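You operate a simulated robot arm through the tools that you are given. There is no shell and no other tool. Be economical: measure what you need, move in short steps, check, and stop when the job is done.

You are at the controls of a simulated robot arm. One attempt, no reset.

TASK
Turn the turntable to 90 degrees.
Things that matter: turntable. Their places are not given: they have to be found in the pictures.

Only the result counts: the job must be done as asked and must still hold three seconds after the hand-in. Knocking over, shifting, dropping, spilling or breaking anything else fails it.

THE ROBOT
A 7-joint arm with a two-finger parallel gripper, fixed in place. Base frame: the origin is at the foot of the arm, x ahead of it, y to its left, z up. Lengths are in mm, angles in degrees, forces in N, time in s.
Its first joint turns from -66.0 to 66.0 degrees. Payload 2.6 kg.
The tool frame sits at the grasp point between the pads (the TCP): z along the fingers, y along the line on which they close. The tips reach 30 mm beyond it. Largest opening 94 mm; finger width 28, thickness 10; the body of the gripper, 50 by 96 mm, starts 55 mm behind the TCP.
Orientation is told as [roll, pitch, yaw] about the base's x, y, z axes, in that order, counted from this pose: with the fingers straight down and closing along the base's y, the tool's x points along the base's -x, its y along +y and its z along -z.

THE INTERFACE
- The arm moves only by the tool arm_command. Its arguments are lists of equal length, an entry for each row: "travel": the shift along the base's x, y, z in units of 30 mm (1.0 is 30 mm), a list of three; "angular": the turn, a rotation vector about the base's x, y, z in units of 5 degrees (1.0 is 5 degrees), a list of three; "claw": the gripper command, from -1 (shut) to 1 (fully open), values between in proportion. In form: {"travel": [[dx, dy, dz], ...], "angular": [[wx, wy, wz], ...], "claw": [claw, ...]}. A call has 1 to 12 rows; each row shifts and turns the commanded pose from where the row before left it. A call with a number of a shift or a turn outside -1 to 1 is refused whole. A row lasts 0.2 s, in which the tool goes at most 50 mm and 8.6 degrees; a call with a longer step from one row to the next is refused whole, and so is a gripper value outside its range. Where a pose cannot be reached the arm comes as near as it can. A force on the tool above 40 N (or 10 N above the force at the start of the call, whichever is more), or a blocked arm, ends the call early, and 0.2 s more pass. The fingers move at their own pace (about 72 mm/s each) and stop on an object; they squeeze with about 28 N. The grip force told is the motor's: it shows also when the fingers shut on nothing. Time passes only in rows, and 0.2 s behind the last, so rows that do not move let the fingers close. The reply holds the time, the measured pose of the TCP, the force on the tool along the base axes, the opening and the grip force, in the units named above and with some noise.
- Cameras (640 x 400 px; columns grow to the right, rows downward): "scene" is fixed at [52.5, 452.6, 558.5]; the picture's right is [-0.55, -0.84, 0.00], its down [-0.52, 0.34, -0.79] and it looks along [0.66, -0.43, -0.62] (base axes); focal length 232 px, centre (320, 200). "wrist" rides on the gripper at [-37, 0, -58] in the tool frame; the picture's right is [0.00, -1.00, 0.00], its down [0.97, 0.00, -0.24] and it looks along [0.24, 0.00, 0.97] (tool axes); focal length 218 px, centre (320, 200).
- grab_frame(camera): a new picture of that camera. No time passes.
- locate(camera, pixels): for up to 12 pixels [column, row] of the newest picture of that camera ("zoom" is the newest enlarged one), the place [x, y, z] in the base frame of the surface seen there, good to about 2 mm. No time passes.
- inspect(camera, box): a new picture of the part [left, top, right, bottom] of that camera's present view, enlarged. No time passes.
- sign_off(): hands the job in; it is judged then, once.

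Go step by step. Measure first, check grasps and placings, and put right what went wrong. The budget is 60 turns and 26 pictures, counting those below and the enlarged ones. Unless the task says otherwise, let go and move clear before handing in, and close with one line.

The tools are called after "Call:" by a JSON object that holds its "fn" and its "kwargs". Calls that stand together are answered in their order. arm_command: Moves the arm, as the interface text tells. Its arguments: {"type":"object","properties":{"travel":{"type":"array"},"angular":{"type":"array"},"claw":{"type":"array"}},"required":["travel","angular","claw"]} The other tools are called the same way: grab_frame (camera) takes a picture; locate (camera, pixels) gives the place of the surface under pixels of a picture; inspect (camera, box) takes an enlarged picture of a part of a camera's view; sign_off () hands the job in.

At the start:

```text
time: 0.0
ee_pos: [335.7, 133.9, 408.8]
ee_rot: [0.0, 0.0, 0.1]
wrist_force: [0.6, 0.2, -0.3]
grip_width: 94.3
grip_force: 0.2
```

scene: 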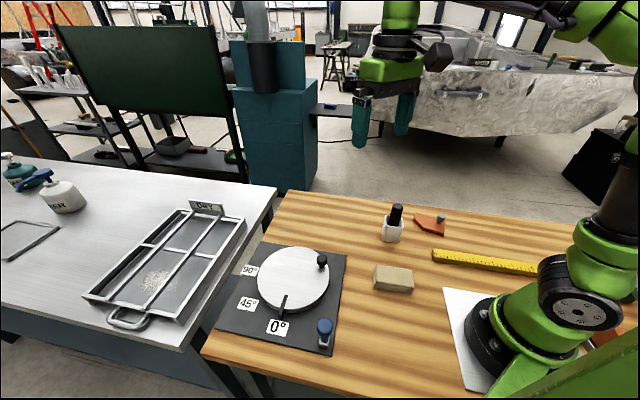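
wrist: 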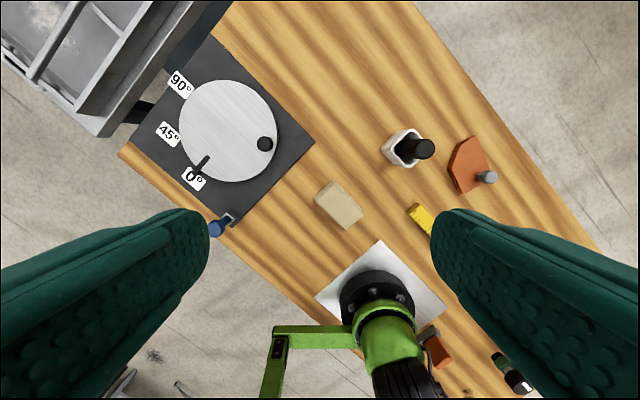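

The turntable shows in the scene at about (293,280), with a knob at (322,260), a pointer at (283,303) near 0°, and a blue object at (325,330) that may be a lock. I'll enlarge that area and measure it.

Call:
{"fn": "inspect", "kwargs": {"camera": "scene", "box": [210, 230, 360, 360]}}

Call:
{"fn": "inspect", "kwargs": {"camera": "wrist", "box": [120, 40, 320, 240]}}

Call:
{"fn": "locate", "kwargs": {"camera": "scene", "pixels": [[322, 259], [322, 268], [283, 302], [293, 275], [325, 325], [323, 343], [250, 270], [248, 303], [278, 327], [257, 280], [329, 280], [293, 247]]}}

Call:
{"fn": "locate", "kwargs": {"camera": "wrist", "pixels": [[264, 143], [206, 157], [198, 170], [228, 130], [179, 130], [277, 130], [228, 81], [228, 181], [215, 229], [228, 220], [180, 83], [193, 178]]}}

```text
3.08 times, centred on (285, 295) of scene
```

zoom: 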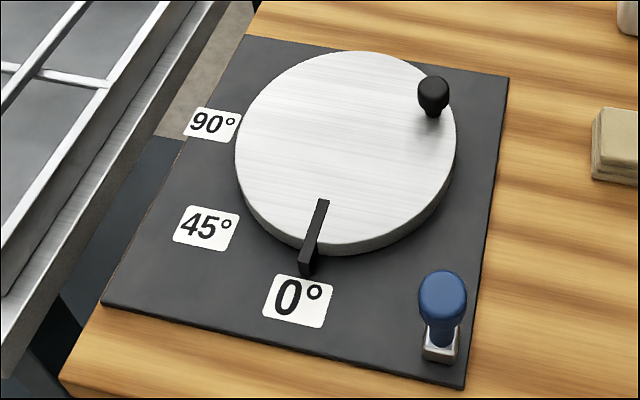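

```text
2.00 times, centred on (220, 140) of wrist
```

zoom: 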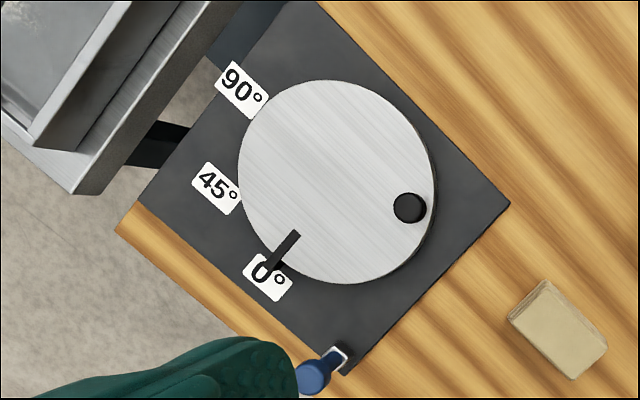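

```text
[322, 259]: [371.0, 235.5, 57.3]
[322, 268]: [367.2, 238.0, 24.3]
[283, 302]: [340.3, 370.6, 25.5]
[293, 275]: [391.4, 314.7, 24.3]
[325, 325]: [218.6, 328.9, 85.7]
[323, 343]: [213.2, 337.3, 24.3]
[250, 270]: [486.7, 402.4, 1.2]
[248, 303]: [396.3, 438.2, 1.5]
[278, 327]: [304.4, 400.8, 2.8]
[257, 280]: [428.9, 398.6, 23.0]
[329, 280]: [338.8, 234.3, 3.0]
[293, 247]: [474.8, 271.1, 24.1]
```

```text
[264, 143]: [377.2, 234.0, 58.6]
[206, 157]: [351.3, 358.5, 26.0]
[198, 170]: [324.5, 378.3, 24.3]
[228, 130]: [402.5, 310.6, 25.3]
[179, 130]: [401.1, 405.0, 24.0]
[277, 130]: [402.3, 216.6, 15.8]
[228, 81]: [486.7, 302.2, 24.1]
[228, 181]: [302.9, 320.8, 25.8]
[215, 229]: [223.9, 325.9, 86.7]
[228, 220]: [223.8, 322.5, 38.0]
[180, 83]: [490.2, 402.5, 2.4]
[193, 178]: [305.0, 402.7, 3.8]
```

The turntable disc is centred near (395,311), with its top at z≈24. The knob is at (374,235) with its top at z≈58. The labels run clockwise seen from above: 0° at bearing 135°, 90° at bearing 45°. The blue-handled post at (223,326) could be a lock, so I'll go above the knob, yaw to 60°, and look closer.

Call:
{"fn": "arm_command", "kwargs": {"travel": [[0.107, 0.281, -0.72], [0.107, 0.281, -0.72], [0.107, 0.281, -0.72], [0.107, 0.281, -0.72], [0.107, 0.281, -0.72], [0.107, 0.281, -0.72], [0.107, 0.281, -0.72], [0.107, 0.281, -0.72], [0.107, 0.281, -0.72], [0.107, 0.281, -0.72], [0.107, 0.281, -0.72], [0.107, 0.281, -0.72]], "angular": [[0, 0, 1], [0, 0, 1], [0, 0, 1], [0, 0, 1], [0, 0, 1], [0, 0, 1], [0, 0, 1], [0, 0, 1], [0, 0, 1], [0, 0, 1], [0, 0, 1], [0, 0, 1]], "claw": [1, 1, 1, 1, 1, 1, 1, 1, 1, 1, 1, 1]}}

Call:
{"fn": "grab_frame", "kwargs": {"camera": "wrist"}}

```text
time: 2.6
ee_pos: [375.9, 233.9, 148.6]
ee_rot: [0.0, 0.0, 60.1]
wrist_force: [0.6, -0.4, 0.2]
grip_width: 94.0
grip_force: 0.0
```

```text
21 pictures are left
```

wrist: 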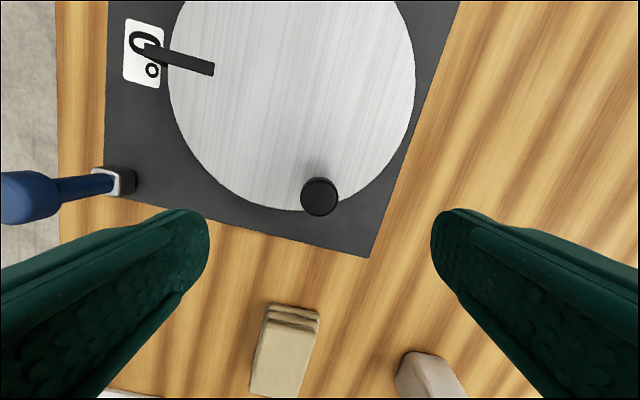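

The knob is at (319,196), centred between the fingers. The blue handle stands on a small block at (120,181). I'll measure the knob, the disc rim, the pointer and the blue handle.

Call:
{"fn": "locate", "kwargs": {"camera": "wrist", "pixels": [[319, 196], [303, 196], [336, 196], [319, 180], [172, 70], [414, 80], [260, 205], [212, 68], [150, 52], [365, 190], [20, 197], [125, 181]]}}

Call:
{"fn": "inspect", "kwargs": {"camera": "scene", "box": [270, 240, 350, 360]}}

```text
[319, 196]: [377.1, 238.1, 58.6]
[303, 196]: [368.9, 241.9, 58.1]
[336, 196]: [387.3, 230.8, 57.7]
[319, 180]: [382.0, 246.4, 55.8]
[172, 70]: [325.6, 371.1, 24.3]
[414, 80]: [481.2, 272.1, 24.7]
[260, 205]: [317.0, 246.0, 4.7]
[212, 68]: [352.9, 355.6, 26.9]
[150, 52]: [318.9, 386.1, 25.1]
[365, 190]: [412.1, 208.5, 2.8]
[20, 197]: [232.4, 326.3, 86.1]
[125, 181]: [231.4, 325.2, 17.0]
```

```text
3.33 times, centred on (310, 300) of scene
```

zoom: 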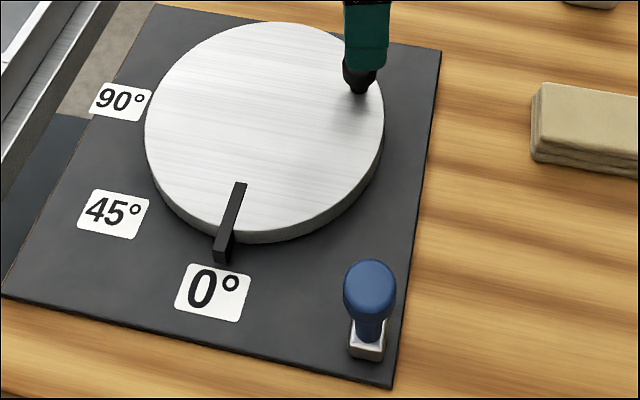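

The knob is at (378,237) and is about 20 mm wide. The pointer bearing is about 135°, which reads 0°. The arm can pass clear of the blue lever, whose top is at z 86. I'll descend so the tips stop just above the disc, then close.

Call:
{"fn": "arm_command", "kwargs": {"travel": [[0.07, 0.1, -0.6], [0, 0, -0.6], [0, 0, -0.6], [0, 0, -0.6], [0, 0, -0.55], [0, 0, 0], [0, 0, 0], [0, 0, 0], [0, 0, 0], [0, 0, 0]], "angular": [[0, 0, 0], [0, 0, 0], [0, 0, 0], [0, 0, 0], [0, 0, 0], [0, 0, 0], [0, 0, 0], [0, 0, 0], [0, 0, 0], [0, 0, 0]], "claw": [1, 1, 1, 1, 1, 1, -1, -1, -1, -1]}}

```text
time: 4.8
ee_pos: [377.6, 235.6, 60.8]
ee_rot: [0.0, 0.0, 60.0]
wrist_force: [-5.2, 0.5, -0.5]
grip_width: 27.2
grip_force: 45.3
```

The grip is on the knob at 27 mm width. I'll test with the first 15° clockwise and watch the force.

Call:
{"fn": "arm_command", "kwargs": {"travel": [[-0.213, 0.06, 0], [-0.203, 0.08, 0], [-0.2, 0.097, 0], [0, 0, 0]], "angular": [[0, 0, -1], [0, 0, -1], [0, 0, -1], [0, 0, 0]], "claw": [-1, -1, -1, -1]}}

Call:
{"fn": "inspect", "kwargs": {"camera": "scene", "box": [220, 230, 350, 360]}}

```text
time: 5.8
ee_pos: [359.0, 241.8, 59.1]
ee_rot: [0.0, 0.1, 44.8]
wrist_force: [-0.7, -6.9, -6.1]
grip_width: 27.2
grip_force: 44.8
```

```text
3.08 times, centred on (285, 295) of scene
```

zoom: 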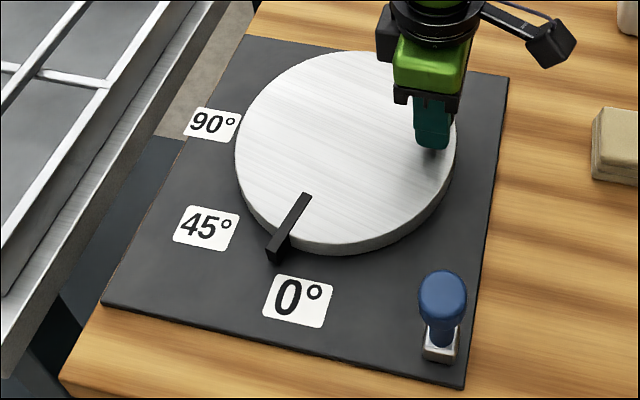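

The pointer moved with the knob and is now just past 0°, so nothing is locking the table. I'll carry on 60° along the arc with a slightly larger radius.

Call:
{"fn": "arm_command", "kwargs": {"travel": [[-0.194, 0.117, 0], [-0.183, 0.134, 0], [-0.171, 0.149, 0], [-0.157, 0.164, 0], [-0.142, 0.177, 0], [-0.126, 0.188, 0], [-0.109, 0.199, 0], [-0.092, 0.208, 0], [-0.073, 0.215, 0], [-0.054, 0.22, 0], [-0.035, 0.224, 0], [-0.015, 0.226, 0]], "angular": [[0, 0, -1], [0, 0, -1], [0, 0, -1], [0, 0, -1], [0, 0, -1], [0, 0, -1], [0, 0, -1], [0, 0, -1], [0, 0, -1], [0, 0, -1], [0, 0, -1], [0, 0, -1]], "claw": [-1, -1, -1, -1, -1, -1, -1, -1, -1, -1, -1, -1]}}

Call:
{"fn": "inspect", "kwargs": {"camera": "scene", "box": [220, 230, 350, 360]}}

```text
time: 8.4
ee_pos: [317.9, 309.5, 59.2]
ee_rot: [0.0, 0.0, -15.1]
wrist_force: [12.9, 2.5, -22.3]
grip_width: 27.4
grip_force: 44.9
```

```text
3.08 times, centred on (285, 295) of scene
```

zoom: 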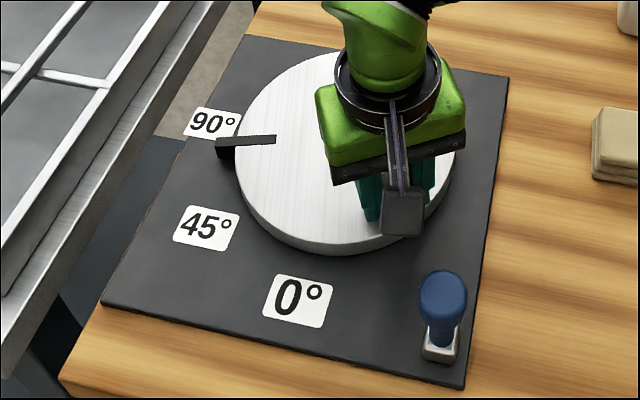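

The pointer is near 90°, with its inner end at zoom (275,139) and its outer end near (218,147). I'll measure its bearing.

Call:
{"fn": "locate", "kwargs": {"camera": "zoom", "pixels": [[273, 139], [260, 140], [245, 141], [232, 142], [222, 143], [212, 124], [205, 228], [297, 300]]}}

```text
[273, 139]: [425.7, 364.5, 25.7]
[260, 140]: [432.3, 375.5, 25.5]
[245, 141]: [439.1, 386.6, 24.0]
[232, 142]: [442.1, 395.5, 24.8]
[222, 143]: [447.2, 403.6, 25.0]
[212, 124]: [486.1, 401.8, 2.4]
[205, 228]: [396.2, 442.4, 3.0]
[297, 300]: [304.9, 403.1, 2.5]
```

The pointer bearing is about 61° and the target is 45°, so about 15.7° remain. I'll continue that far, easing the radius inward a little.

Call:
{"fn": "arm_command", "kwargs": {"travel": [[0.01, 0.175, 0], [0.021, 0.175, 0], [0.033, 0.173, 0], [0.045, 0.171, 0], [0, 0, 0]], "angular": [[0, 0, -0.786], [0, 0, -0.786], [0, 0, -0.786], [0, 0, -0.786], [0, 0, 0]], "claw": [-1, -1, -1, -1, -1]}}

Call:
{"fn": "inspect", "kwargs": {"camera": "scene", "box": [230, 240, 310, 300]}}

```text
time: 9.6
ee_pos: [320.5, 329.7, 60.2]
ee_rot: [0.0, 0.0, -30.7]
wrist_force: [12.4, -3.1, -18.1]
grip_width: 27.4
grip_force: 44.8
```

```text
6.67 times, centred on (270, 270) of scene
```

zoom: 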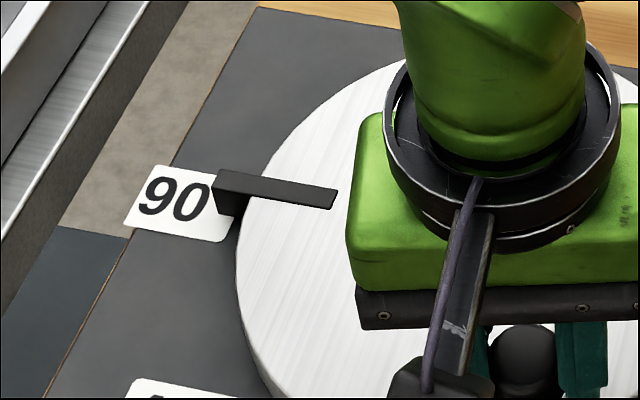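

Call:
{"fn": "locate", "kwargs": {"camera": "zoom", "pixels": [[330, 197], [310, 194], [290, 190], [270, 187], [250, 183], [235, 181], [222, 179]]}}

```text
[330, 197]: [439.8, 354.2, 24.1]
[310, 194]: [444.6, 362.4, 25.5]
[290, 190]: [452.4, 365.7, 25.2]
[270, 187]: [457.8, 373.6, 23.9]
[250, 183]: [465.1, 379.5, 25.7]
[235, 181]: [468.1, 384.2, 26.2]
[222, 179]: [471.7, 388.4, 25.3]
```

The pointer bearing is now about 45° (outer end at (472,388)), and the knob has travelled about 90° by the arm readings. I'll let go, rise and check with a clear view.

Call:
{"fn": "arm_command", "kwargs": {"travel": [[0, 0, 0], [0, 0, 0], [0, 0, 0], [0, 0, 0.7], [0, 0, 1], [0, 0, 1], [0, 0, 1], [0, 0, 1], [0, 0, 1], [0, 0, 1]], "angular": [[0, 0, 0], [0, 0, 0], [0, 0, 0], [0, 0, 0], [0, 0, 0], [0, 0, 0], [0, 0, 0], [0, 0, 0], [0, 0, 0], [0, 0, 0]], "claw": [0.3, 0.3, 0.3, 0.3, 0.3, 0.3, 0.3, 0.3, 0.3, 0.3]}}

Call:
{"fn": "grab_frame", "kwargs": {"camera": "wrist"}}

Call:
{"fn": "inspect", "kwargs": {"camera": "scene", "box": [220, 230, 350, 360]}}

```text
time: 11.8
ee_pos: [322.9, 328.4, 264.6]
ee_rot: [0.0, 0.0, -30.7]
wrist_force: [-0.7, -0.2, 0.0]
grip_width: 61.1
grip_force: 0.0
```

```text
16 pictures are left
```

wrist: 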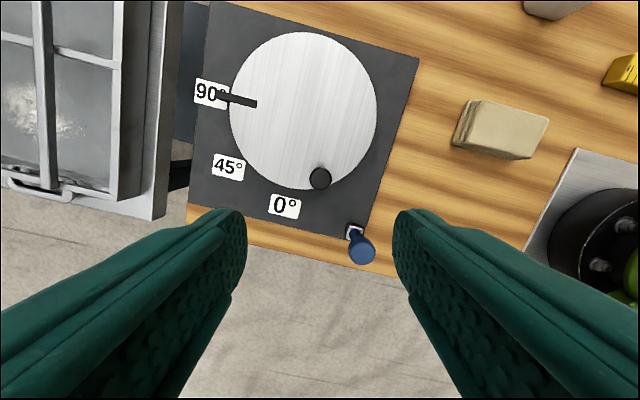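

```text
3.08 times, centred on (285, 295) of scene
```

zoom: 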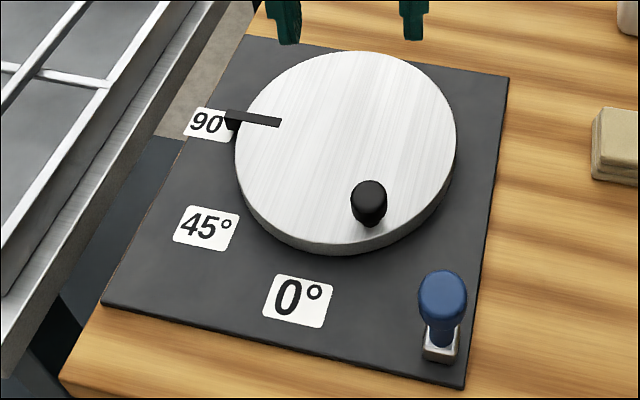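

The table held after release, with the pointer at wrist (238,100). I'll do a precise bearing check in an enlarged view.

Call:
{"fn": "inspect", "kwargs": {"camera": "wrist", "box": [180, 20, 400, 220]}}

```text
2.00 times, centred on (290, 120) of wrist
```

zoom: 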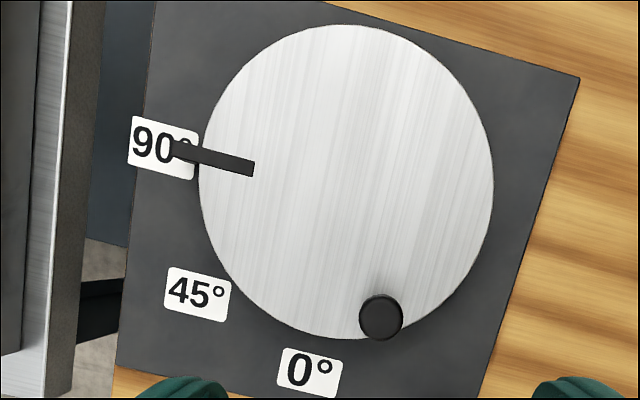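

Call:
{"fn": "locate", "kwargs": {"camera": "zoom", "pixels": [[250, 167], [235, 163], [220, 159], [205, 155], [190, 152], [381, 317], [205, 140], [490, 190], [345, 27], [400, 33], [330, 333], [250, 285]]}}

```text
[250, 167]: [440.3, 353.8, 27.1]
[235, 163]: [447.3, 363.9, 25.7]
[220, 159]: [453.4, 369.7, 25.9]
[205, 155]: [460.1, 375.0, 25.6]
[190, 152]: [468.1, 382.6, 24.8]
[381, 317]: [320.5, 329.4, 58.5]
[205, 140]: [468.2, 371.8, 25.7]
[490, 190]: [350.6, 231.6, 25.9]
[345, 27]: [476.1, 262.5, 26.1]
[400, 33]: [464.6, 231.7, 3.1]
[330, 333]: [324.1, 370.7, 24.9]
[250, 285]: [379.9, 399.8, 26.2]
```

The pointer bearing averages about 45.1° and the 90° mark is at 45°. It held after release and the arm is clear, so I'm handing in.

Call:
{"fn": "sign_off", "kwargs": {}}

```text
The job is handed in.
```

The turntable now stands at 90°, within about 1° by my measurements. It stayed put after I let go, the arm is clear of it, and the job is handed in.
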